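You operate a simulated robot arm through the tools that you are given. There is no shell and no other tool.

You are at the controls of a simulated two-armed robot. One attempt, no reset.

## Task
Pick up the white brush from the top of the long steel table with one hand, pass it to the other hand and put it on the loading shelf of the front loader.
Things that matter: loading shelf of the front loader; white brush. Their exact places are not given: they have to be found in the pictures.

Only the result counts: the job must be done as asked and must still hold three seconds after the hand-in. Knocking over, shifting, dropping, spilling or breaking anything else fails it.

## Robot
Two 7-joint arms with two-finger parallel grippers on one trunk, on a base that moves. Base frame: it is fixed to the floor where the robot stands at the start and does not move with it; the origin is under the middle of the robot, x ahead of it, y to its left, z up; the surface under the hand at the start is at about z = 0.83. Units: m, rad, N and s.
The left shoulder is at the start at [0.066, 0.174, 1.209], the right one opposite. With the tool pointing down near the work surface each hand reaches from about 0.1 to 0.68 m from the robot's upright axis, wherever it stands, measured 20 degrees to its own side. Places, roughly: loading shelf of the front loader [-3.6, 0, 0.7]; white brush (3x3x12 cm) [0.5, -0.2, 0.9]. Payload 3.6 kg a hand.
The tool frame of a hand sits at the grasp point between the pads (the TCP): z along the fingers, y along the line on which they close. The tips reach 0.03 m beyond it. The gripper opens to 0.11 m. The fingers are 0.02 m wide and 0.01 m thick; the gripper's body (0.048 by 0.112 m) begins 0.055 m behind the TCP.
Orientation is that of the tool frame in the base frame, as a unit quaternion [w, x, y, z]. With the fingers straight down and closing along the base's y, the tool's x points along the base's -x, its y along +y and its z along -z.

## Interface
- The arms move only by the tool step_arm. It takes "left_targets", "right_targets" or both (then of equal length, played together; a hand with none holds still); each is a list that holds one entry, the list of rows, each a list of 7 numbers: the opening, from 0 (shut) to 1 (fully open), then the shift along the tool's x, y, z in mm, then the turn, a rotation vector about the tool's x, y, z in rad. In form: [[[gripper, tx, ty, tz, ax, ay, az], ...]]. A call has 1 to 20 rows; each row shifts and turns the commanded pose from where the row before left it, along the tool's axes as they then stand. Rows are played at 5 a second. More than 0.05 m and 0.15 rad between two rows, or a gripper value outside its range, and nothing of the call is played. Where a pose cannot be reached the arm comes as near as it can. A force on the tool above 40 N (or 10 N above the force at the start of the call, whichever is more), or a blocked arm, ends the call early, and 0.2 s more pass. Each finger travels about 0.153 m/s and halts on what it meets, pressing with about 29 N; the grip force reading is that of the motor and also rises with nothing between the fingers. The clock runs only during rows and for 0.2 s after the last one: add rows that do not move to give the fingers time. It gives the time, the measured TCP pose, the force on the tool (base axes), the opening and the grip force at its end, in the units of the frame above (readings bear some noise), with the torque about the TCP (base axes, N m) and any sound that the robot's microphone picked up.
- Cameras (640 x 400 px; columns grow to the right, rows downward): "scene" is now at [0.1503, -0.029, 1.3729]; the picture's right is [-0.34, -0.94, 0.00], its down [-0.62, 0.23, -0.75] and it looks along [0.70, -0.26, -0.66] (base axes); focal length 283 px, centre (320, 200). "left" rides on the left gripper at [0.072, -0.017, -0.103] in its tool frame; the picture's right is [0.23, 0.97, 0.00], its down [-0.76, 0.18, -0.62] and it looks along [-0.61, 0.14, 0.78] (tool axes); focal length 222 px, centre (320, 200). "right" rides on the right gripper at [0.072, 0.017, -0.103] in its tool frame; the picture's right is [-0.23, 0.97, 0.00], its down [-0.76, -0.18, -0.62] and it looks along [-0.61, -0.14, 0.78] (tool axes); focal length 222 px, centre (320, 200).
- camera(camera): a new picture of that camera. The clock stands still meanwhile.
- raise_lower(by): moves the trunk up (or, below 0, down) by that many m; the arms and the scene camera ride with it, the base frame stays. It gives what a move gives, with no picture.
- base_move(legs): drives the robot by 1 to 6 legs, each [ahead, left, turn to the left] in m, m and rad, along the robot's own axes; the way and the turn of a leg run together, so that a leg with both is an arc; at most 1.5 m and 3.142 rad a leg. The arms and the cameras ride along, it lands a little off, and it stops where it bumps. It gives what a move gives.
- head_to(pan, tilt): turns the head with the scene camera to pan (to the left, within 1.501 rad either way) and tilt (down, from -0.506 to 1.204), counted from straight ahead of the robot (the tilt from the chest, where the trunk bows). It gives what a move gives.
- point_at(camera, pixels): there is no depth. For up to 12 entries [column, row, z] of the newest picture of that camera ("zoom" is the newest enlarged one), the place [x, y] in the base frame at which the ray of that pixel passes the height z, good to about 0.002 m. The clock stands still meanwhile.
- enlarge(camera, box): a new picture of the part [left, top, right, bottom] of that camera's present view, enlarged. The clock stands still meanwhile.
- close_job(): hands the job in; it is judged then, once.

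Open the grippers and draw the arms clear of the work before you hand the job in, unless the task says otherwise.

The tools are called after ">>>" as a command line: name --argument value ..., lists and objects as JSON in quotes. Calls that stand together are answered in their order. step_arm: Moves the arms, as the interface text tells. Its arguments: {"type":"object","properties":{"left_targets":{"type":"array","items":{"type":"array","items":{"type":"array","items":{"type":"number"}}}},"right_targets":{"type":"array","items":{"type":"array","items":{"type":"array","items":{"type":"number"}}}}},"required":[]} The other tools are called the same way: raise_lower (by) moves the trunk up or down; base_move (legs) drives the base; head_to (pan, tilt) turns the head that bears the scene camera; camera (camera) takes a picture; point_at (camera, pixels) gives the place at which the rays of pixels pass given heights; enlarge (camera, box) takes an enlarged picture of a part of a camera's view; close_job () hands the job in.

At the start:

```text
clock: 0.0
left_eef_pos: [0.3473, -0.0185, 1.065]
left_orientation: [-0.001, 0.0, 1.0, 0.0]
left_ft_force: [0.0, -0.6, 0.7]
left_ft_torque: [0.0, -0.01, 0.0]
left_grip_width: 0.1102
left_grip_force: 0.1
right_eef_pos: [0.4097, -0.3956, 1.1153]
right_orientation: [0.0, 0.001, 1.0, 0.0]
right_ft_force: [0.5, 0.4, -0.6]
right_ft_torque: [-0.02, 0.03, 0.01]
right_grip_width: 0.1102
right_grip_force: 0.0
trunk travel left (down, up): [-0.325, 0.438]
robot x, y, heading: [0.0023, 0.001, -0.001]
head pan, tilt (commanded): [-0.351, 0.724]
```

scene: 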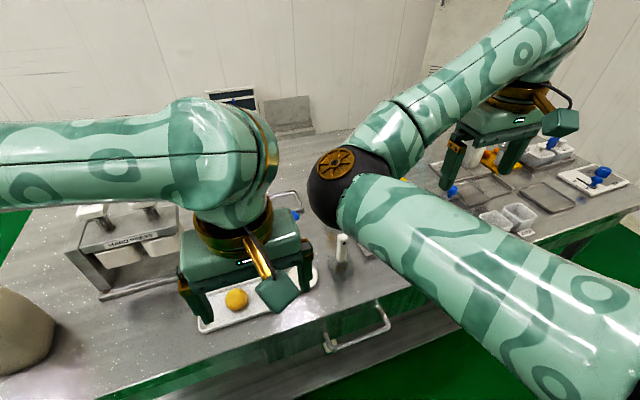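
right: 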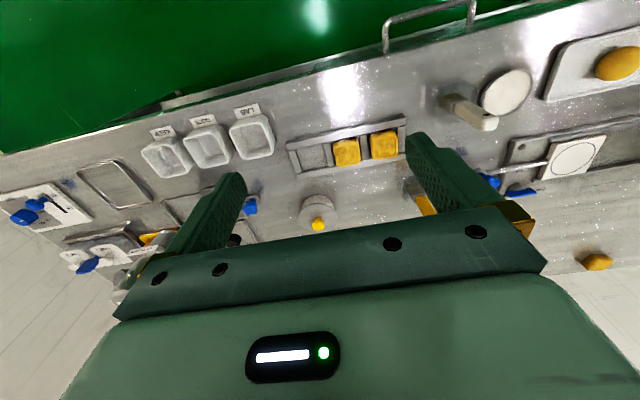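
left: 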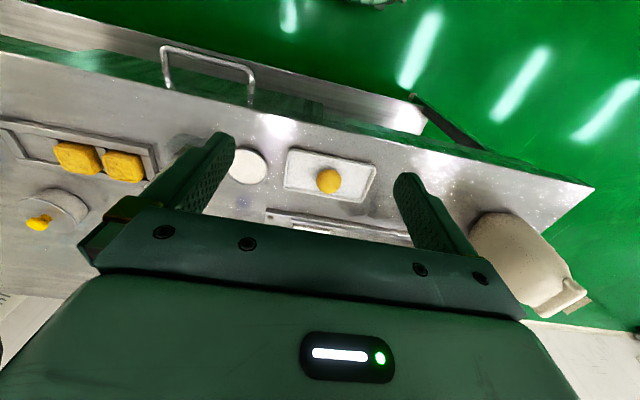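

The scene picture shows a white upright thing near (342, 250), and the right-hand picture shows a pale block near (470, 112). I enlarge both to identify the brush.

>>> enlarge --camera "scene" --box '[260, 180, 420, 300]'

>>> enlarge --camera "right" --box '[400, 40, 600, 200]'

```text
3.33 times, centred on (340, 240) of scene
```

zoom: 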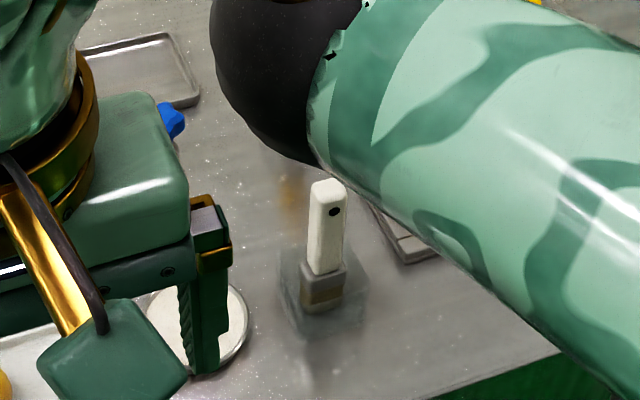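

```text
2.50 times, centred on (500, 120) of right
```

zoom: 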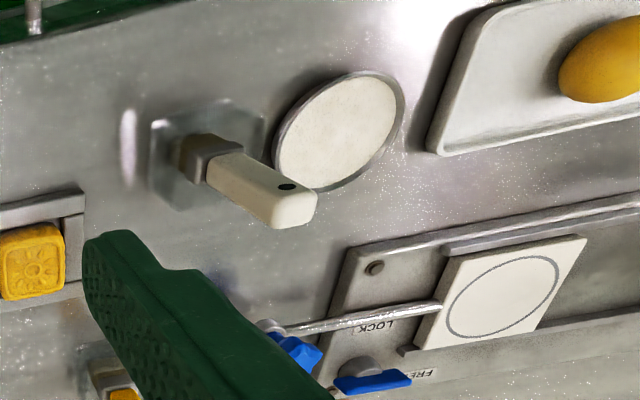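

A white-handled upright piece with a grey collar stands in something translucent, next to a white disc. I locate its pixels at several heights in both cameras.

>>> point_at --camera "scene" --pixels '[[342.8, 237, 0.95], [342.8, 237, 0.93], [342.8, 237, 0.9], [340.5, 271, 0.83], [340.5, 271, 0.85], [340.5, 262, 0.86], [327, 262, 0.83], [354, 262, 0.83], [341, 252, 0.83], [339, 281, 0.83]]'

>>> point_at --camera "zoom" --pixels '[[292, 205, 0.95], [292, 205, 0.93], [292, 205, 0.9], [195, 155, 0.83], [195, 155, 0.85], [155, 120, 0.83], [265, 110, 0.83], [165, 205, 0.83], [255, 155, 0.83], [225, 98, 0.83]]'

```text
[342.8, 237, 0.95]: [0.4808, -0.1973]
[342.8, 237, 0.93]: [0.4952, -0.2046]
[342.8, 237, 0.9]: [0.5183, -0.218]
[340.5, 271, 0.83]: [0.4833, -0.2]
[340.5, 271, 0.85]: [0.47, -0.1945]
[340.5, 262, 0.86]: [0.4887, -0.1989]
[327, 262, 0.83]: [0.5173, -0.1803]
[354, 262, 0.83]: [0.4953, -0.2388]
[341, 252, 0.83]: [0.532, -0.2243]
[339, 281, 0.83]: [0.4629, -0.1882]
```

```text
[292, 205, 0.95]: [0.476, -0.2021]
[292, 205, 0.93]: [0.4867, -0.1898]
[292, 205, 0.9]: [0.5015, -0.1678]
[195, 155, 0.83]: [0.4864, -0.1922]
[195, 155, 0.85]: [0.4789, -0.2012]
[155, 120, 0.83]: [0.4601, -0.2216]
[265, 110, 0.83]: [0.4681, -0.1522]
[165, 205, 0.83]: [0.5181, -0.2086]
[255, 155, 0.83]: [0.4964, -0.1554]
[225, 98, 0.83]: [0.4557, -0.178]
```

The brush is at about (0.487, -0.198) with its top near z = 0.95, standing upright. I zoom tighter on its foot to see what the translucent part is.

>>> enlarge --camera "scene" --box '[308, 222, 372, 294]'

>>> enlarge --camera "right" --box '[436, 70, 516, 140]'

>>> enlarge --camera "left" --box '[140, 100, 300, 220]'

```text
5.56 times, centred on (340, 258) of scene
```

zoom: 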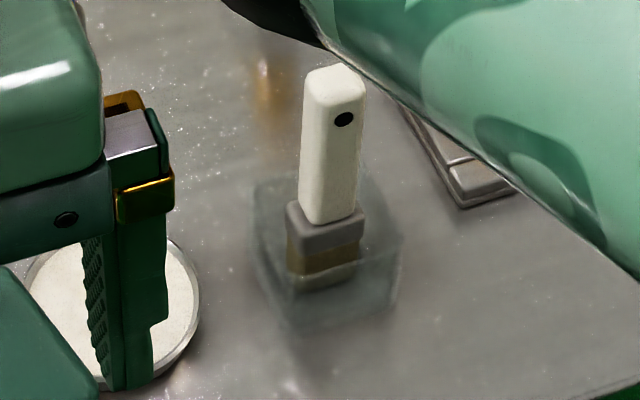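

```text
5.71 times, centred on (476, 105) of right
```

zoom: 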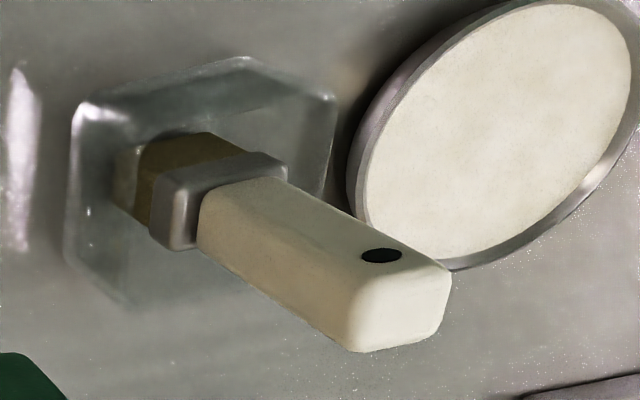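

```text
3.33 times, centred on (220, 160) of left
```

zoom: 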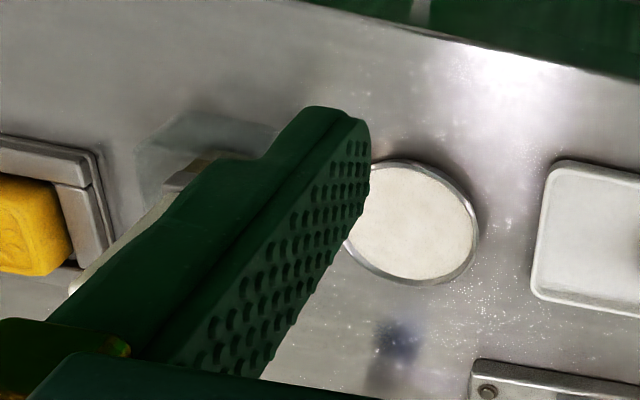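

The brush stands inside a small clear square cup beside the white disc, so it has to be lifted straight up. I shift the left hand away to the left and bring the right hand high above, just behind the brush, for a better look.

>>> step_arm --left_targets '[[[1, 0, 45, 0, 0, 0, 0], [1, 0, 45, 0, 0, 0, 0], [1, 0, 45, 0, 0, 0, 0], [1, 0, 45, 0, 0, 0, 0], [1, 0, 0, 0, 0, 0, 0]]]' --right_targets '[[[1, -5, 48, 0, 0, 0, 0], [1, -5, 48, 0, 0, 0, 0], [1, -5, 48, 0, 0, 0, 0], [1, -5, 48, 0, 0, 0, 0], [1, 0, 0, 0, 0, 0, 0]]]'

>>> camera --camera "right"

>>> camera --camera "scene"

```text
clock: 1.2
left_eef_pos: [0.3493, 0.1597, 1.0648]
left_orientation: [0.0, -0.001, 1.0, 0.0]
left_ft_force: [-0.6, -0.7, -0.7]
left_ft_torque: [0.02, -0.01, -0.01]
left_grip_width: 0.11
left_grip_force: 0.0
right_eef_pos: [0.4125, -0.3929, 1.1171]
right_orientation: [-0.001, -0.001, 1.0, -0.001]
right_ft_force: [-0.1, -0.3, 0.2]
right_ft_torque: [0.07, 0.0, 0.02]
right_grip_width: 0.1101
right_grip_force: 0.1
right hand out of reach, approached as far as the arm can: row 1, 2, 3, 4
trunk travel left (down, up): [-0.325, 0.438]
robot x, y, heading: [0.0025, 0.0023, -0.001]
head pan, tilt (commanded): [-0.351, 0.724]
```

```text
taken
```

right: 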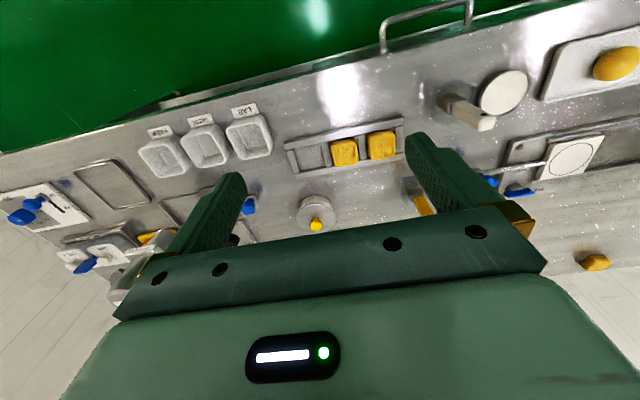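

```text
taken
```

scene: 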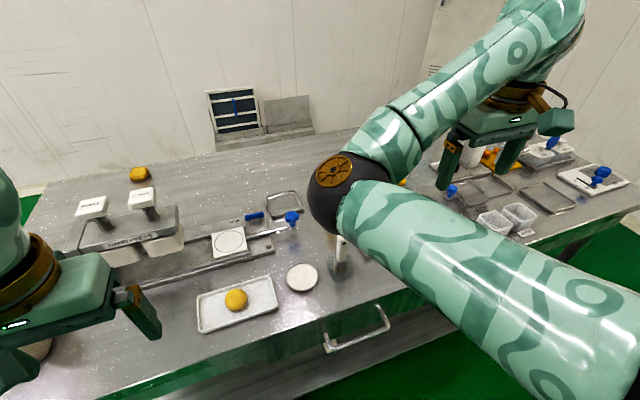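

The right arm reports every row out of reach, as its elbow is folded inward at (330, 190). I raise the trunk so the arm can unfold downward.

>>> raise_lower --by 0.2

```text
clock: 3.4
left_eef_pos: [0.3475, 0.1612, 1.2654]
left_orientation: [0.0, 0.0, 1.0, 0.0]
left_ft_force: [-0.1, 0.2, 0.6]
left_ft_torque: [-0.02, -0.03, 0.0]
left_grip_width: 0.11
left_grip_force: 0.1
right_eef_pos: [0.411, -0.3915, 1.3155]
right_orientation: [0.0, 0.0, 1.0, 0.001]
right_ft_force: [0.7, 0.0, -0.4]
right_ft_torque: [0.0, -0.02, 0.01]
right_grip_width: 0.11
right_grip_force: 0.0
trunk travel left (down, up): [-0.525, 0.238]
robot x, y, heading: [0.0019, 0.0001, -0.0]
head pan, tilt (commanded): [-0.351, 0.724]
```

The right hand now sits at z = 1.316 with the shoulder higher. I lower it 0.2 m straight down.

>>> step_arm --right_targets '[[[1, 0, 0, 45, 0, 0, 0], [1, 0, 0, 45, 0, 0, 0], [1, 0, 0, 45, 0, 0, 0], [1, 0, 0, 45, 0, 0, 0], [1, 0, 0, 0, 0, 0, 0]]]'

```text
clock: 4.6
left_eef_pos: [0.3476, 0.1618, 1.266]
left_orientation: [0.0, 0.0, 1.0, 0.001]
left_ft_force: [-0.8, 1.5, 0.6]
left_ft_torque: [-0.01, -0.01, 0.01]
left_grip_width: 0.11
left_grip_force: 0.1
right_eef_pos: [0.4104, -0.3894, 1.1339]
right_orientation: [0.0, 0.0, 1.0, -0.001]
right_ft_force: [0.4, 0.9, 0.4]
right_ft_torque: [0.0, -0.02, 0.03]
right_grip_width: 0.1102
right_grip_force: 0.1
trunk travel left (down, up): [-0.525, 0.238]
robot x, y, heading: [-0.0012, 0.0037, -0.002]
head pan, tilt (commanded): [-0.351, 0.724]
```

The hand came down to z = 1.134 as told. Now I move it left in small rows towards y = -0.2.

>>> step_arm --right_targets '[[[1, 0, 40, 0, 0, 0, 0], [1, 0, 40, 0, 0, 0, 0], [1, 0, 40, 0, 0, 0, 0], [1, 0, 40, 0, 0, 0, 0], [1, 0, 30, 0, 0, 0, 0], [1, 0, 0, 0, 0, 0, 0]]]'

>>> camera --camera "right"

>>> camera --camera "scene"

```text
clock: 6.0
left_eef_pos: [0.3479, 0.1616, 1.2654]
left_orientation: [0.001, 0.0, 1.0, 0.0]
left_ft_force: [0.3, 0.2, 0.8]
left_ft_torque: [0.01, 0.02, 0.01]
left_grip_width: 0.11
left_grip_force: 0.0
right_eef_pos: [0.4148, -0.3355, 1.1361]
right_orientation: [0.003, 0.003, 1.0, -0.004]
right_ft_force: [0.8, -0.2, -0.9]
right_ft_torque: [-0.01, 0.02, -0.03]
right_grip_width: 0.1101
right_grip_force: 0.1
right hand out of reach, approached as far as the arm can: row 2, 3, 4, 5
trunk travel left (down, up): [-0.525, 0.238]
robot x, y, heading: [0.0013, 0.0013, -0.001]
head pan, tilt (commanded): [-0.351, 0.724]
```

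```text
taken
```

right: 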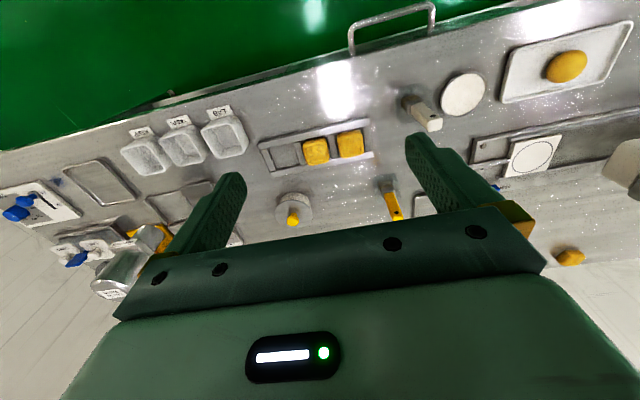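

```text
taken
```

scene: 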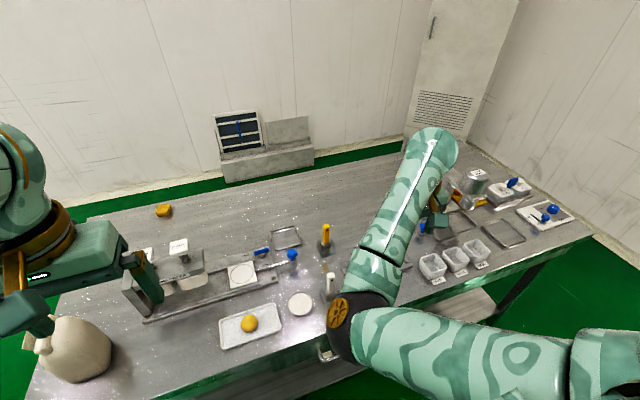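

The hand got to y = -0.336 before its folded elbow blocked it. Shifting the base to the left would put the brush in the arm's comfortable zone, so I look left and around first.

>>> head_to --pan 1.4 --tilt 0.6

>>> camera --camera "scene"

```text
clock: 7.7
left_eef_pos: [0.3484, 0.1613, 1.2645]
left_orientation: [0.0, -0.001, 1.0, -0.001]
left_ft_force: [-0.5, -0.3, -0.3]
left_ft_torque: [0.0, 0.01, -0.01]
left_grip_width: 0.1099
left_grip_force: 0.0
right_eef_pos: [0.413, -0.3366, 1.1351]
right_orientation: [0.0, 0.002, 1.0, -0.004]
right_ft_force: [-0.5, -0.2, -0.1]
right_ft_torque: [0.0, 0.01, -0.01]
right_grip_width: 0.11
right_grip_force: 0.0
trunk travel left (down, up): [-0.525, 0.238]
robot x, y, heading: [0.0008, -0.0021, 0.003]
head pan, tilt (commanded): [1.4, 0.6]
```

```text
taken
```

scene: 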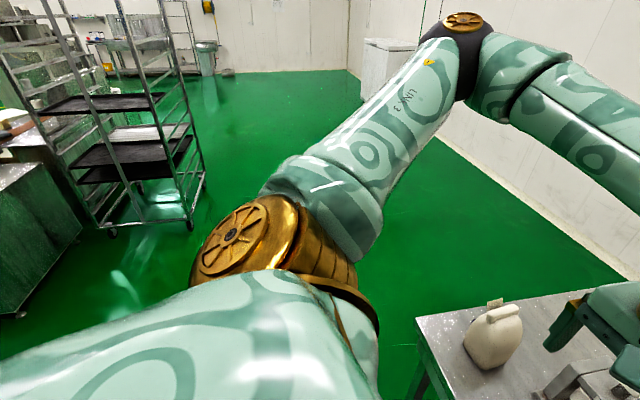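

The floor to the left of the robot is clear green. I shift the base 0.16 m to the left and point the head back at the brush.

>>> base_move --legs '[[0, 0.16, 0]]'

>>> head_to --pan -0.6 --tilt 0.85

>>> camera --camera "right"

>>> camera --camera "scene"

```text
clock: 9.1
left_eef_pos: [0.3481, 0.3173, 1.2652]
left_orientation: [-0.001, 0.0, 1.0, 0.0]
left_ft_force: [0.5, -0.1, 0.3]
left_ft_torque: [-0.02, 0.0, 0.01]
left_grip_width: 0.1101
left_grip_force: 0.0
right_eef_pos: [0.4128, -0.1812, 1.1353]
right_orientation: [0.001, 0.003, 1.0, -0.003]
right_ft_force: [0.5, -0.5, -0.5]
right_ft_torque: [0.0, -0.01, -0.01]
right_grip_width: 0.1099
right_grip_force: 0.2
trunk travel left (down, up): [-0.525, 0.238]
robot x, y, heading: [-0.0007, 0.1591, 0.004]
head pan, tilt (commanded): [1.4, 0.6]
```

```text
clock: 11.1
left_eef_pos: [0.3481, 0.318, 1.2649]
left_orientation: [0.0, 0.0, 1.0, 0.0]
left_ft_force: [0.1, 0.1, -0.2]
left_ft_torque: [-0.01, 0.0, -0.01]
left_grip_width: 0.1102
left_grip_force: 0.0
right_eef_pos: [0.413, -0.1824, 1.1354]
right_orientation: [0.001, 0.004, 1.0, -0.004]
right_ft_force: [0.3, 0.1, 0.0]
right_ft_torque: [0.01, -0.01, 0.03]
right_grip_width: 0.11
right_grip_force: 0.2
trunk travel left (down, up): [-0.525, 0.238]
robot x, y, heading: [0.0008, 0.1542, -0.0]
head pan, tilt (commanded): [-0.6, 0.85]
```

```text
taken
```

right: 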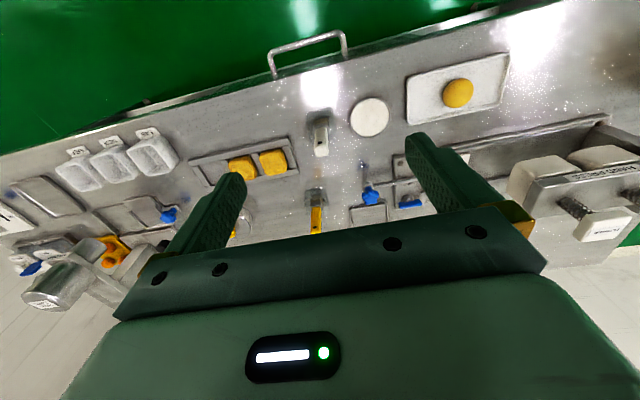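

```text
taken
```

scene: 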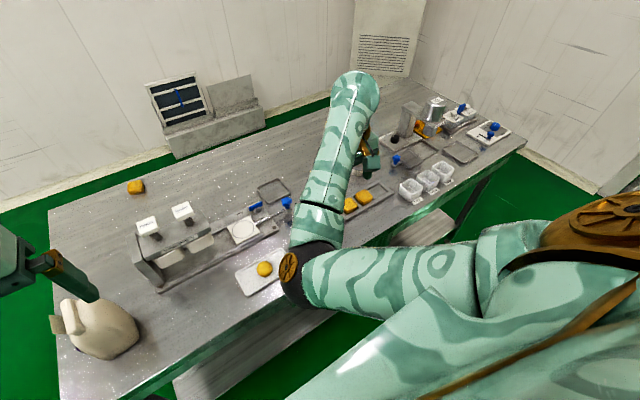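

The brush is now visible between the fingers at about (320, 135) in the right camera. I enlarge it to measure its position and orientation.

>>> enlarge --camera "right" --box '[280, 90, 360, 170]'

```text
5.00 times, centred on (320, 130) of right
```

zoom: 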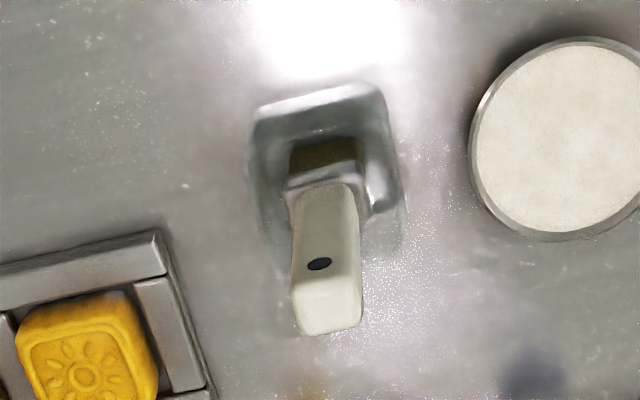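

I convert the top-face corners of the handle and the cup outline into base coordinates.

>>> point_at --camera "zoom" --pixels '[[292, 284, 0.95], [362, 278, 0.95], [361, 327, 0.95], [299, 334, 0.95], [328, 306, 0.95], [328, 306, 0.94], [255, 115, 0.83], [380, 88, 0.83], [404, 240, 0.83], [275, 250, 0.83], [320, 145, 0.83], [325, 180, 0.87]]'

```text
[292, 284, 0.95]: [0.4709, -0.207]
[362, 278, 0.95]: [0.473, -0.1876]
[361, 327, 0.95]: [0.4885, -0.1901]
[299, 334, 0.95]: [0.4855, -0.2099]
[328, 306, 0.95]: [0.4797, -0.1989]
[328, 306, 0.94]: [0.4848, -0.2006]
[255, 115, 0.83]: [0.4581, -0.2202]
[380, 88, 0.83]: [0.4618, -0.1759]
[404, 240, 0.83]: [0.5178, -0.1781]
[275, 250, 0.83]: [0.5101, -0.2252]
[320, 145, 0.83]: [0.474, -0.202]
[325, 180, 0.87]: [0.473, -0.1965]
```

The handle is about 2 cm wide, centred at (0.480, -0.199), upright, yawed about -8°. I bring the right hand over it at z ≈ 1.03 and turn it 0.13 rad to match its faces.

>>> step_arm --right_targets '[[[1, -17, -4, 25, 0, 0, 0], [1, -17, -4, 25, 0, 0, 0], [1, -17, -4, 25, 0, 0, 0], [1, -16, -5, 25, 0, 0, 0], [1, 0, 0, 0, 0, 0, 0.13], [1, 0, 0, 0, 0, 0, 0]]]'

>>> camera --camera "right"

>>> camera --camera "scene"

```text
clock: 12.5
left_eef_pos: [0.3488, 0.3163, 1.2652]
left_orientation: [-0.001, 0.0, 1.0, 0.001]
left_ft_force: [0.5, 0.6, 0.9]
left_ft_torque: [0.02, 0.02, 0.0]
left_grip_width: 0.1098
left_grip_force: 0.0
right_eef_pos: [0.4798, -0.1999, 1.0355]
right_orientation: [0.001, 0.07, 0.998, -0.004]
right_ft_force: [-1.3, 0.3, -0.7]
right_ft_torque: [0.01, 0.01, 0.0]
right_grip_width: 0.1097
right_grip_force: 0.1
trunk travel left (down, up): [-0.525, 0.238]
robot x, y, heading: [-0.0014, 0.1545, 0.002]
head pan, tilt (commanded): [-0.6, 0.85]
```

```text
taken
```

right: 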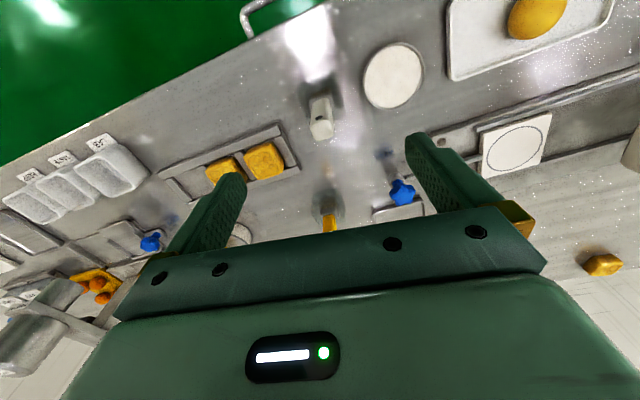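

```text
taken
```

scene: 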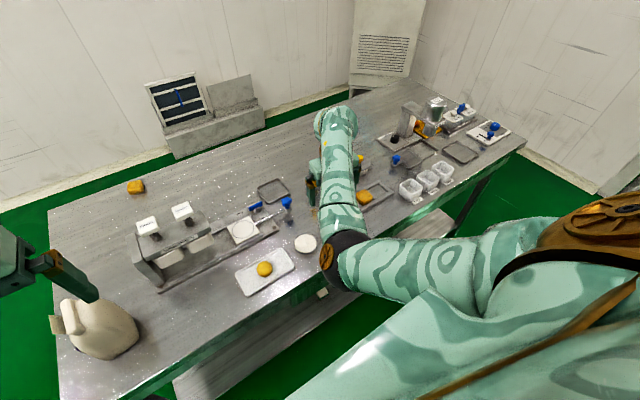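

The hand is at (0.480, -0.200, 1.036) with its closing axis along (0.14, 0.99). I enlarge the brush at (321, 118) to check centring and alignment before lowering.

>>> enlarge --camera "right" --box '[281, 78, 361, 158]'

```text
5.00 times, centred on (321, 118) of right
```

zoom: 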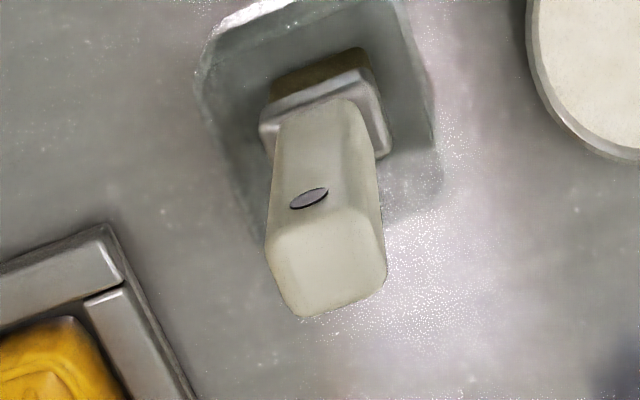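

I compute the handle corners again from this closer view.

>>> point_at --camera "zoom" --pixels '[[268, 240, 0.948], [380, 218, 0.948], [386, 285, 0.948], [297, 316, 0.948], [330, 265, 0.948], [275, 95, 0.865], [368, 72, 0.865], [260, 125, 0.865], [385, 155, 0.865], [205, 65, 0.87], [400, 5, 0.87], [440, 190, 0.87]]'

```text
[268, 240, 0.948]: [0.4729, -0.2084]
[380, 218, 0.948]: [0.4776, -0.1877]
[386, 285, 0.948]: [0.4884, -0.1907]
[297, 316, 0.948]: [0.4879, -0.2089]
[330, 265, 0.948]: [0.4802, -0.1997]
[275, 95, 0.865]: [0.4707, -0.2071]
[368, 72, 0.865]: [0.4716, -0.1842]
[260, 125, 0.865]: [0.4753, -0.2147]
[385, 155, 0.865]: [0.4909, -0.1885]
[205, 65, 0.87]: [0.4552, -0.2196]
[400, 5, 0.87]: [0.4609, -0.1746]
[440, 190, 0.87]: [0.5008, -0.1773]
```

Centre (0.481, -0.199) agrees with the hand's position, so I descend 75 mm first and check the view.

>>> step_arm --right_targets '[[[1, 0, 1, 15, 0, 0, 0], [1, 0, 0, 15, 0, 0, 0], [1, 0, 0, 15, 0, 0, 0], [1, 0, 0, 15, 0, 0, 0], [1, 0, 0, 15, 0, 0, 0], [1, 0, 0, 0, 0, 0, 0]]]'

>>> camera --camera "right"

>>> camera --camera "scene"

```text
clock: 13.9
left_eef_pos: [0.3498, 0.3177, 1.2656]
left_orientation: [0.0, 0.0, 1.0, -0.001]
left_ft_force: [0.7, -0.1, -0.6]
left_ft_torque: [0.04, 0.0, -0.03]
left_grip_width: 0.11
left_grip_force: 0.1
right_eef_pos: [0.4824, -0.2002, 0.9609]
right_orientation: [0.001, 0.069, 0.998, -0.003]
right_ft_force: [0.1, -0.7, 0.3]
right_ft_torque: [-0.02, 0.01, -0.01]
right_grip_width: 0.1098
right_grip_force: 0.1
trunk travel left (down, up): [-0.525, 0.238]
robot x, y, heading: [0.0044, 0.155, 0.002]
head pan, tilt (commanded): [-0.6, 0.85]
```

```text
taken
```

right: 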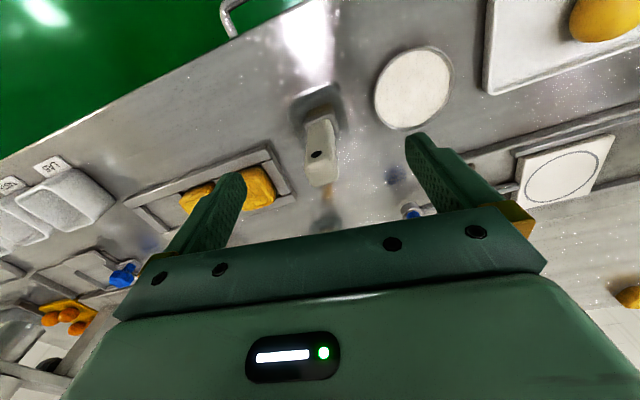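

```text
taken
```

scene: 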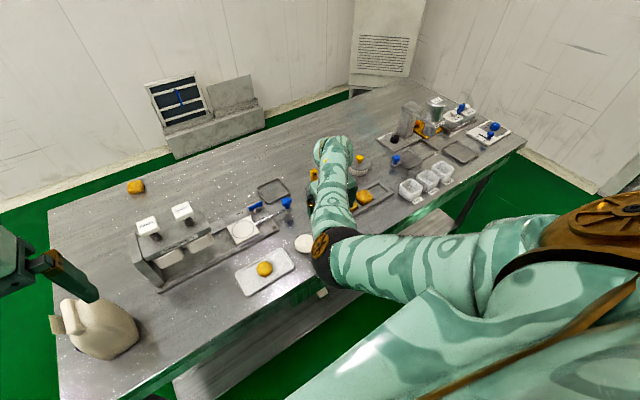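

The handle's top at (321, 180) lies midway between the fingers. I check its coordinates once more at this height.

>>> enlarge --camera "right" --box '[280, 90, 370, 190]'

>>> point_at --camera "right" --pixels '[[306, 168, 0.948], [337, 155, 0.948], [309, 187, 0.948], [338, 178, 0.948], [322, 172, 0.948]]'

```text
4.00 times, centred on (325, 140) of right
```

zoom: 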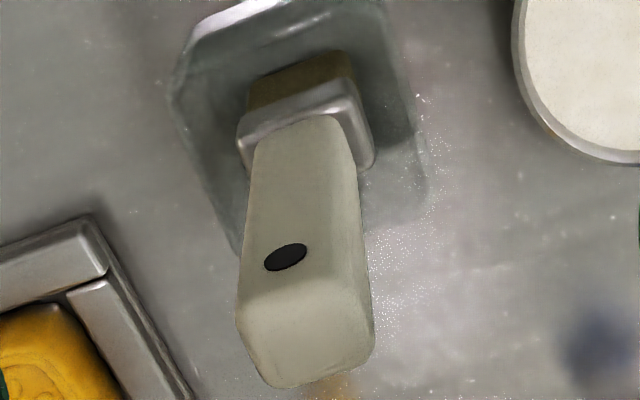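

```text
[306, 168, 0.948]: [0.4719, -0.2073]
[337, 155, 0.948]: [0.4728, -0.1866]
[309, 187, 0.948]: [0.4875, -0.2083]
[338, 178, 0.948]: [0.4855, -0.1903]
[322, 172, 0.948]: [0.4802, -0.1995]
```

I measure the edges in the zoom to pin down the yaw.

>>> point_at --camera "zoom" --pixels '[[240, 312, 0.946], [366, 285, 0.946], [374, 348, 0.946], [265, 388, 0.946], [240, 125, 0.875], [346, 84, 0.875], [253, 85, 0.865], [345, 52, 0.865], [237, 135, 0.87], [374, 165, 0.87]]'

```text
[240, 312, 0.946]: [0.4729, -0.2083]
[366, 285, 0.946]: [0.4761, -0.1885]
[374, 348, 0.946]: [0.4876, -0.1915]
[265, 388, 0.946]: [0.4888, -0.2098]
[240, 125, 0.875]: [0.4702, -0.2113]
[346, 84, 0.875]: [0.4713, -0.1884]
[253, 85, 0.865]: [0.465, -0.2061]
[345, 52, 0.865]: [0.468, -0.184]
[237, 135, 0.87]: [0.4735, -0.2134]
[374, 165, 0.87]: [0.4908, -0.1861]
```

Yaw agrees to within a few degrees and the centre to 1 mm. I lower 21 mm to z ≈ 0.94 and close in stages.

>>> step_arm --right_targets '[[[1, 0, 1, 11, 0, 0, 0], [1, 0, 0, 10, 0, 0, 0], [1, 0, 0, 0, 0, 0, 0], [0.6, 0, 0, 0, 0, 0, 0], [0.4, 0, 0, 0, 0, 0, 0], [0.3, 0, 0, 0, 0, 0, 0], [0.25, 0, 0, 0, 0, 0, 0], [0.2, 0, 0, 0, 0, 0, 0], [0.1, 0, 0, 0, 0, 0, 0], [0, 0, 0, 0, 0, 0, 0], [0, 0, 0, 0, 0, 0, 0], [0, 0, 0, 0, 0, 0, 0]]]'

>>> camera --camera "right"

```text
clock: 16.5
left_eef_pos: [0.3478, 0.3175, 1.2649]
left_orientation: [0.0, 0.0, 1.0, 0.0]
left_ft_force: [0.6, -0.6, -0.1]
left_ft_torque: [-0.03, 0.02, -0.03]
left_grip_width: 0.1099
left_grip_force: 0.2
right_eef_pos: [0.4804, -0.1992, 0.9385]
right_orientation: [0.002, 0.068, 0.998, -0.003]
right_ft_force: [-0.6, 0.3, -0.4]
right_ft_torque: [-0.03, -0.03, -0.01]
right_grip_width: 0.0209
right_grip_force: 29.1
trunk travel left (down, up): [-0.525, 0.238]
robot x, y, heading: [0.001, 0.1555, 0.0]
head pan, tilt (commanded): [-0.6, 0.85]
```

```text
taken
```

right: 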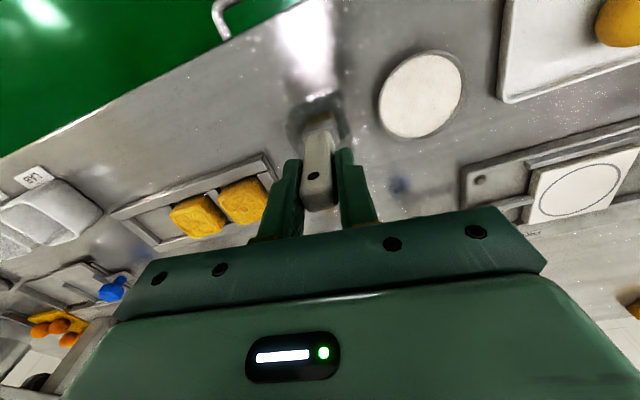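

The fingers hold the handle at 2.1 cm width with 29 N. I lift straight up slowly by 60 mm and check that the cup stays behind.

>>> step_arm --right_targets '[[[0, 0, 0, -6, 0, 0, 0], [0, 0, 0, -8, 0, 0, 0], [0, 0, 0, -10, 0, 0, 0], [0, 0, 0, -12, 0, 0, 0], [0, 0, 0, -12, 0, 0, 0], [0, 0, 0, -12, 0, 0, 0], [0, 0, 0, 0, 0, 0, 0]]]'

>>> camera --camera "right"

>>> camera --camera "scene"

```text
clock: 18.1
left_eef_pos: [0.349, 0.3169, 1.265]
left_orientation: [0.001, 0.0, 1.0, 0.0]
left_ft_force: [1.3, 0.4, 0.4]
left_ft_torque: [-0.01, 0.0, -0.01]
left_grip_width: 0.11
left_grip_force: 0.0
right_eef_pos: [0.4803, -0.1982, 1.0011]
right_orientation: [0.002, 0.068, 0.998, -0.004]
right_ft_force: [-0.8, 0.7, -1.0]
right_ft_torque: [-0.01, 0.02, 0.01]
right_grip_width: 0.0213
right_grip_force: 29.8
trunk travel left (down, up): [-0.525, 0.238]
robot x, y, heading: [0.0006, 0.1535, 0.0]
head pan, tilt (commanded): [-0.6, 0.85]
```

```text
taken
```

right: 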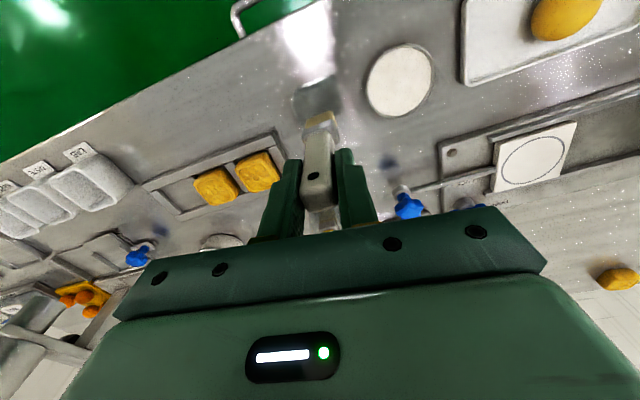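

```text
taken
```

scene: 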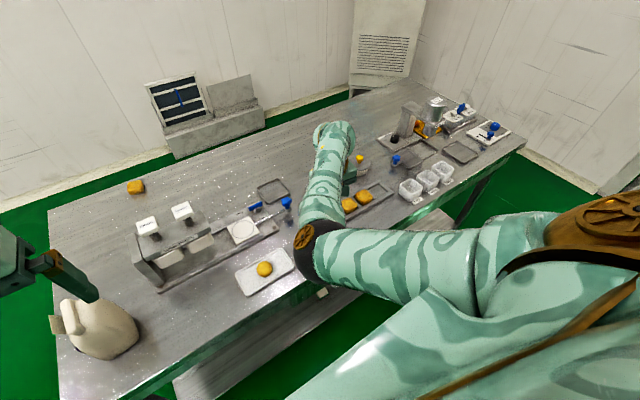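

The brush is rising out and the cup seems to stay at (318, 95). I enlarge that spot to be sure, then lift further.

>>> enlarge --camera "right" --box '[270, 60, 380, 190]'

>>> step_arm --right_targets '[[[0, 0, 0, -15, 0, 0, 0], [0, 0, 0, -15, 0, 0, 0], [0, 0, 0, -15, 0, 0, 0], [0, 0, 0, -15, 0, 0, 0], [0, 0, 0, -15, 0, 0, 0], [0, 0, 0, -15, 0, 0, 0], [0, 0, 0, 0, 0, 0, 0]]]'

>>> camera --camera "right"

```text
3.08 times, centred on (325, 125) of right
```

zoom: 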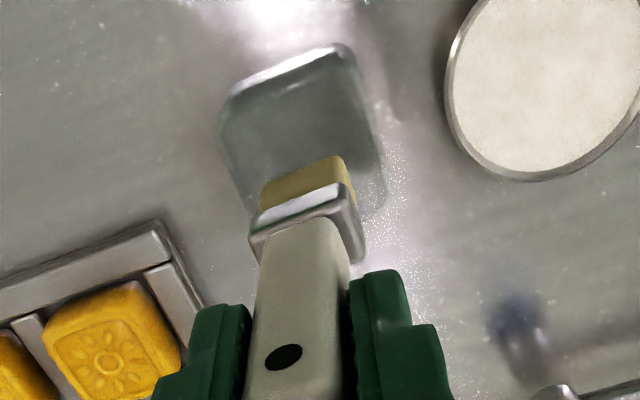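

```text
clock: 19.7
left_eef_pos: [0.3486, 0.3167, 1.2661]
left_orientation: [0.0, 0.0, 1.0, 0.0]
left_ft_force: [-0.7, 0.0, 1.0]
left_ft_torque: [-0.03, 0.0, -0.01]
left_grip_width: 0.1101
left_grip_force: 0.0
right_eef_pos: [0.4788, -0.1955, 1.0898]
right_orientation: [0.001, 0.068, 0.998, -0.003]
right_ft_force: [0.2, -0.2, -0.6]
right_ft_torque: [0.0, 0.02, -0.02]
right_grip_width: 0.021
right_grip_force: 29.5
trunk travel left (down, up): [-0.525, 0.238]
robot x, y, heading: [0.001, 0.1577, 0.004]
head pan, tilt (commanded): [-0.6, 0.85]
```

```text
taken
```

right: 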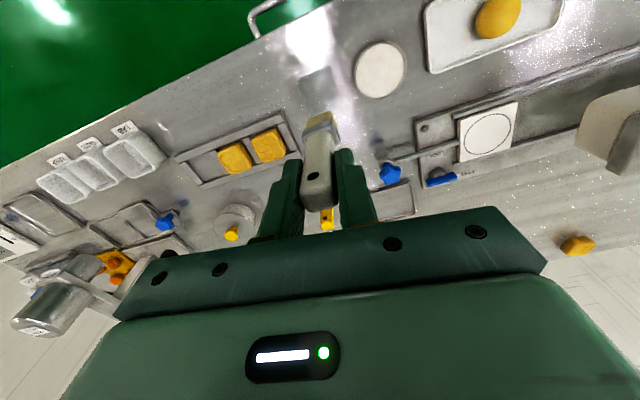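

The brush is clear of the cup, whose place is unchanged. I raise the trunk slightly more for clearance and look to both sides to plan the backward drive.

>>> raise_lower --by 0.1

>>> head_to --pan 1.5 --tilt 0.35

>>> camera --camera "scene"

```text
clock: 21.0
left_eef_pos: [0.3485, 0.317, 1.3649]
left_orientation: [0.0, 0.0, 1.0, 0.0]
left_ft_force: [-0.2, 0.2, 0.2]
left_ft_torque: [0.0, -0.03, 0.0]
left_grip_width: 0.1099
left_grip_force: 0.1
right_eef_pos: [0.4795, -0.1963, 1.1882]
right_orientation: [0.001, 0.069, 0.998, -0.004]
right_ft_force: [-0.5, 0.4, -1.5]
right_ft_torque: [-0.02, -0.02, 0.03]
right_grip_width: 0.0213
right_grip_force: 29.0
trunk travel left (down, up): [-0.625, 0.138]
robot x, y, heading: [0.0011, 0.1594, -0.004]
head pan, tilt (commanded): [-0.6, 0.85]
```

```text
clock: 23.0
left_eef_pos: [0.3486, 0.3186, 1.3652]
left_orientation: [0.0, 0.0, 1.0, 0.0]
left_ft_force: [0.0, 0.3, -0.9]
left_ft_torque: [0.01, -0.02, -0.03]
left_grip_width: 0.11
left_grip_force: 0.1
right_eef_pos: [0.4805, -0.197, 1.1896]
right_orientation: [0.002, 0.068, 0.998, -0.003]
right_ft_force: [-0.1, -0.4, -0.6]
right_ft_torque: [0.01, -0.03, 0.01]
right_grip_width: 0.0209
right_grip_force: 29.6
trunk travel left (down, up): [-0.625, 0.138]
robot x, y, heading: [0.0038, 0.155, -0.005]
head pan, tilt (commanded): [1.499, 0.351]
```

```text
taken
```

scene: 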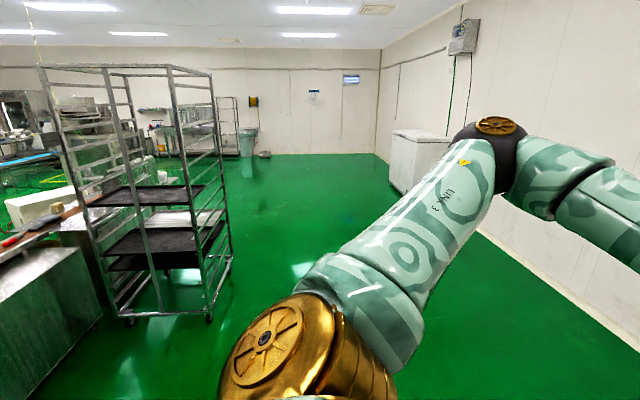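

I get floor coordinates of the rack's wheels and the neighbouring counter.

>>> point_at --camera "scene" --pixels '[[130, 323, 0.0], [210, 321, 0.0], [230, 265, 0.0], [100, 318, 0.0], [30, 395, 0.0], [40, 250, 0.85], [100, 215, 0.85], [250, 155, 0.0]]'

>>> head_to --pan -1.5 --tilt 0.45

>>> camera --camera "scene"

```text
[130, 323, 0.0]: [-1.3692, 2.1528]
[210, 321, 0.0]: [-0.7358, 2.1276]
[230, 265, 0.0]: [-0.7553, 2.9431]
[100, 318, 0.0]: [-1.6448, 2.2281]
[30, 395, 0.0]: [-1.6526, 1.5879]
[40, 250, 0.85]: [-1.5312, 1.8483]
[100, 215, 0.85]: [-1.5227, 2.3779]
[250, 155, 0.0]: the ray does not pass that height
```

```text
clock: 25.6
left_eef_pos: [0.3491, 0.316, 1.365]
left_orientation: [0.0, -0.001, 1.0, 0.0]
left_ft_force: [-0.2, 0.2, -0.4]
left_ft_torque: [0.02, 0.02, 0.01]
left_grip_width: 0.1098
left_grip_force: 0.1
right_eef_pos: [0.4798, -0.1965, 1.1883]
right_orientation: [0.002, 0.068, 0.998, -0.004]
right_ft_force: [-0.1, 0.3, -0.4]
right_ft_torque: [-0.03, 0.04, 0.01]
right_grip_width: 0.021
right_grip_force: 29.1
trunk travel left (down, up): [-0.625, 0.138]
robot x, y, heading: [0.0027, 0.1557, -0.002]
head pan, tilt (commanded): [-1.499, 0.45]
```

```text
taken
```

scene: 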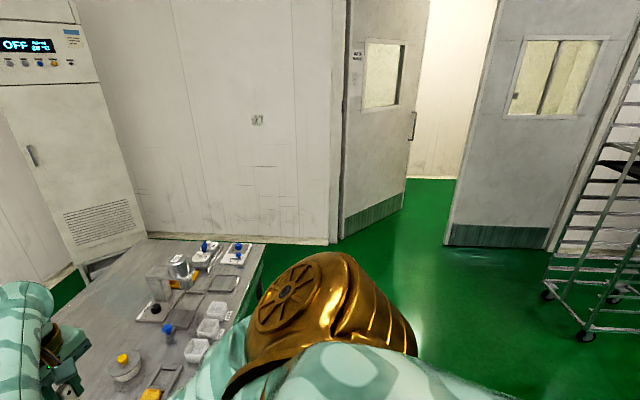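

On the right there is another rack at (587, 337). I get its floor position before backing off the table.

>>> point_at --camera "scene" --pixels '[[587, 338, 0.0], [547, 296, 0.0], [613, 300, 0.0], [635, 265, 0.0], [450, 245, 0.0], [335, 243, 0.0], [265, 245, 0.83], [640, 395, 0.0]]'

```text
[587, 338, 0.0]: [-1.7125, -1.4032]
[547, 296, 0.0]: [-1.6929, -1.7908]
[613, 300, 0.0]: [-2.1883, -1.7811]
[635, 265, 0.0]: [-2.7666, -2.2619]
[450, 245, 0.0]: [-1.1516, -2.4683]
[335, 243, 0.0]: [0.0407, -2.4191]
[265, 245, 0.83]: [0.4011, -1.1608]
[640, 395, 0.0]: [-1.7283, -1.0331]
```

The rack stands near (-1.7, -1.4) and the counter edge near x = -1.5, so there is room behind. I back off 0.5 m straight away from the table.

>>> base_move --legs '[[-0.5, 0, 0]]'

>>> camera --camera "right"

>>> head_to --pan 1.5 --tilt 0.5

>>> camera --camera "scene"

```text
clock: 28.7
left_eef_pos: [-0.1749, 0.3176, 1.3664]
left_orientation: [0.001, 0.001, 1.0, 0.0]
left_ft_force: [-0.5, 0.4, 0.0]
left_ft_torque: [0.01, -0.02, 0.0]
left_grip_width: 0.11
left_grip_force: 0.1
right_eef_pos: [-0.0443, -0.1968, 1.1911]
right_orientation: [0.002, 0.069, 0.998, -0.003]
right_ft_force: [-1.4, 0.1, -0.3]
right_ft_torque: [0.02, -0.02, 0.01]
right_grip_width: 0.0209
right_grip_force: 28.5
trunk travel left (down, up): [-0.625, 0.138]
robot x, y, heading: [-0.5248, 0.1552, -0.002]
head pan, tilt (commanded): [-1.499, 0.45]
```

```text
taken
```

right: 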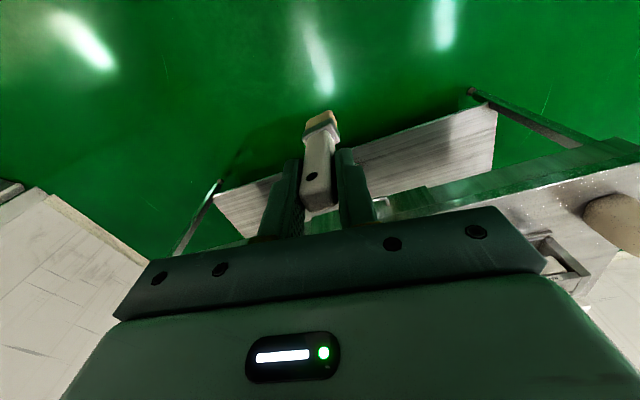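

```text
clock: 31.3
left_eef_pos: [-0.1733, 0.317, 1.3652]
left_orientation: [0.0, 0.001, 1.0, 0.001]
left_ft_force: [-0.1, -1.1, -1.2]
left_ft_torque: [0.04, -0.03, 0.02]
left_grip_width: 0.11
left_grip_force: 0.0
right_eef_pos: [-0.0411, -0.1974, 1.1895]
right_orientation: [0.001, 0.068, 0.998, -0.004]
right_ft_force: [0.0, 0.8, -1.5]
right_ft_torque: [-0.04, 0.0, -0.02]
right_grip_width: 0.0207
right_grip_force: 28.6
trunk travel left (down, up): [-0.625, 0.138]
robot x, y, heading: [-0.5212, 0.1555, -0.0]
head pan, tilt (commanded): [1.499, 0.499]
```

```text
taken
```

scene: 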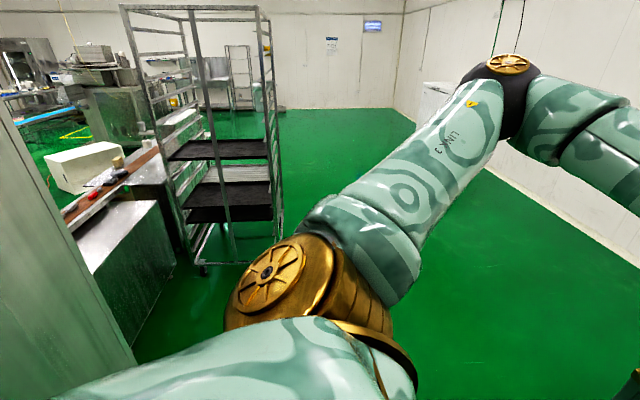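

A tall grey panel shows at the left edge, around (60, 250), with its foot near (135, 368). I locate it and the counter.

>>> point_at --camera "scene" --pixels '[[135, 368, 0.0], [100, 390, 0.0], [130, 345, 0.0], [175, 265, 0.0], [80, 240, 0.85], [155, 200, 0.85], [203, 272, 0.0]]'

>>> enlarge --camera "scene" --box '[0, 60, 240, 400]'

```text
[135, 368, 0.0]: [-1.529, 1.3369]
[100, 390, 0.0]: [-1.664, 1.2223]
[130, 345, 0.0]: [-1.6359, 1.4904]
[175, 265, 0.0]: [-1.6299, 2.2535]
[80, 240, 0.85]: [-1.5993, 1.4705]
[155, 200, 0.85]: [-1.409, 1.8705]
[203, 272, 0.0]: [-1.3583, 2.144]
```

```text
1.18 times, centred on (120, 230) of scene
```

zoom: 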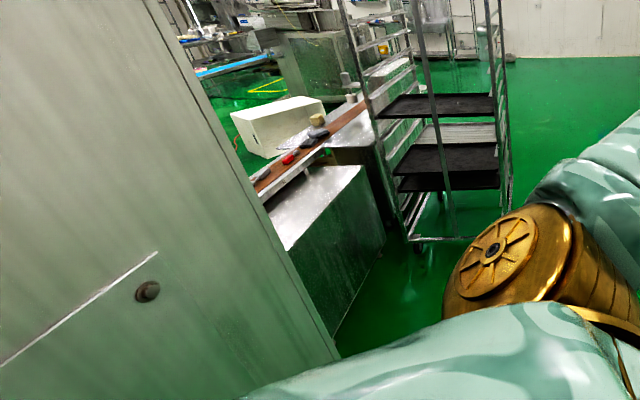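

A tall grey cabinet seems to stand behind the robot near x = -1.5. There is about 0.9 m of clearance all round, so I turn in place by 1.57 rad to the left and look toward -x.

>>> base_move --legs '[[0, 0, 1.57]]'

>>> head_to --pan 1.2 --tilt 0.4

>>> camera --camera "scene"

```text
clock: 34.2
left_eef_pos: [-0.4735, 0.5308, 1.3628]
left_orientation: [-0.004, -0.491, 0.871, 0.002]
left_ft_force: [0.7, -1.0, 0.6]
left_ft_torque: [0.1, 0.1, -0.05]
left_grip_width: 0.1097
left_grip_force: 0.0
right_eef_pos: [0.0357, 0.3879, 1.187]
right_orientation: [0.002, -0.436, 0.9, -0.002]
right_ft_force: [0.5, 0.2, -0.8]
right_ft_torque: [-0.05, 0.0, -0.03]
right_grip_width: 0.0207
right_grip_force: 28.8
trunk travel left (down, up): [-0.625, 0.138]
robot x, y, heading: [-0.5165, 0.1554, 1.039]
head pan, tilt (commanded): [1.499, 0.499]
stopped in leg 1: the robot was blocked; the commanded pose is now the measured one
```

```text
clock: 35.0
left_eef_pos: [-0.4735, 0.5315, 1.3634]
left_orientation: [-0.005, -0.491, 0.871, 0.003]
left_ft_force: [0.0, -0.7, -0.9]
left_ft_torque: [0.0, 0.04, 0.0]
left_grip_width: 0.11
left_grip_force: 0.0
right_eef_pos: [0.0347, 0.3897, 1.1868]
right_orientation: [0.002, -0.436, 0.9, -0.002]
right_ft_force: [1.0, 0.1, -0.3]
right_ft_torque: [0.03, -0.02, 0.03]
right_grip_width: 0.0208
right_grip_force: 28.8
trunk travel left (down, up): [-0.625, 0.138]
robot x, y, heading: [-0.5154, 0.1547, 1.038]
head pan, tilt (commanded): [1.201, 0.4]
```

```text
taken
```

scene: 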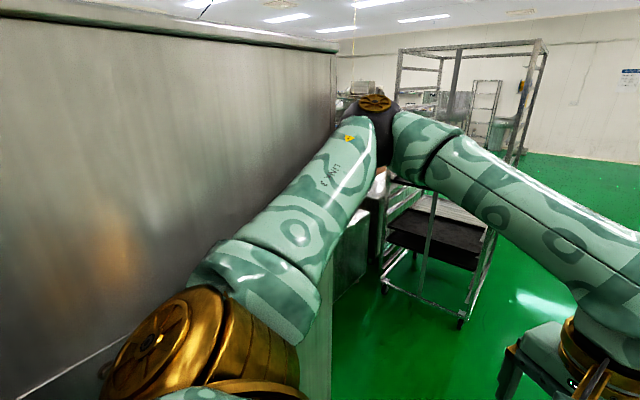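

The turn stopped at heading 1.04, probably with the left elbow against the tall cabinet. I turn back a little to free it and measure the cabinet's edge at column 333.

>>> point_at --camera "scene" --pixels '[[333, 60, 1.8], [333, 60, 1.7], [331, 380, 0.0], [331, 380, 0.5], [333, 200, 1.0], [333, 300, 0.5], [20, 395, 0.5], [120, 340, 0.5], [20, 395, 0.8], [120, 340, 0.8]]'

>>> base_move --legs '[[0, 0, -0.25]]'

>>> head_to --pan 1.5 --tilt 0.4

>>> camera --camera "scene"

```text
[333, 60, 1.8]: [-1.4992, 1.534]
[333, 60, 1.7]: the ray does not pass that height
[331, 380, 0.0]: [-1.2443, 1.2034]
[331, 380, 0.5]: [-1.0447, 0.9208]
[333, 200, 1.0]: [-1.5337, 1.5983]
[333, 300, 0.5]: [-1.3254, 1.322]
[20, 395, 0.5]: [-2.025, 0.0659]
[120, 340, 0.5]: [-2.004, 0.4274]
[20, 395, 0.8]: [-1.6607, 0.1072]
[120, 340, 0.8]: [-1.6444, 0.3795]
```

```text
clock: 36.3
left_eef_pos: [-0.3846, 0.5101, 1.365]
left_orientation: [-0.003, -0.378, 0.926, 0.003]
left_ft_force: [0.0, 0.3, 0.5]
left_ft_torque: [-0.03, -0.01, 0.02]
left_grip_width: 0.1098
left_grip_force: 0.0
right_eef_pos: [0.0722, 0.2431, 1.1903]
right_orientation: [0.003, -0.318, 0.948, -0.003]
right_ft_force: [-0.5, -0.2, -0.7]
right_ft_torque: [-0.01, 0.0, 0.02]
right_grip_width: 0.0207
right_grip_force: 28.5
trunk travel left (down, up): [-0.625, 0.138]
robot x, y, heading: [-0.5182, 0.1558, 0.78]
head pan, tilt (commanded): [1.201, 0.4]
```

```text
clock: 37.1
left_eef_pos: [-0.3849, 0.5091, 1.3649]
left_orientation: [-0.003, -0.377, 0.926, 0.001]
left_ft_force: [-0.3, 0.3, 0.1]
left_ft_torque: [-0.01, -0.03, 0.03]
left_grip_width: 0.1101
left_grip_force: 0.1
right_eef_pos: [0.072, 0.2424, 1.1897]
right_orientation: [0.003, -0.317, 0.948, -0.003]
right_ft_force: [-0.3, 0.1, -0.3]
right_ft_torque: [0.01, -0.02, 0.01]
right_grip_width: 0.0208
right_grip_force: 29.1
trunk travel left (down, up): [-0.625, 0.138]
robot x, y, heading: [-0.5137, 0.1551, 0.782]
head pan, tilt (commanded): [1.499, 0.4]
```

```text
taken
```

scene: 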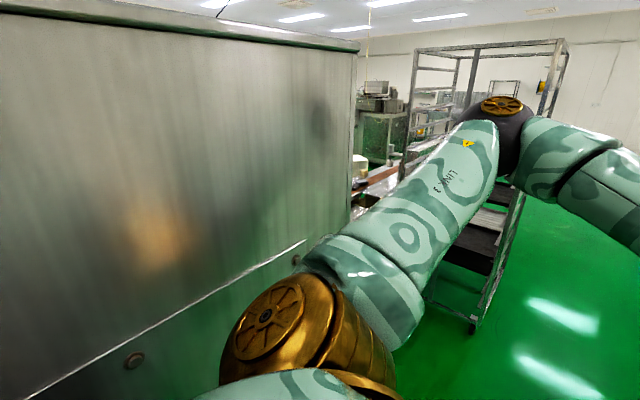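

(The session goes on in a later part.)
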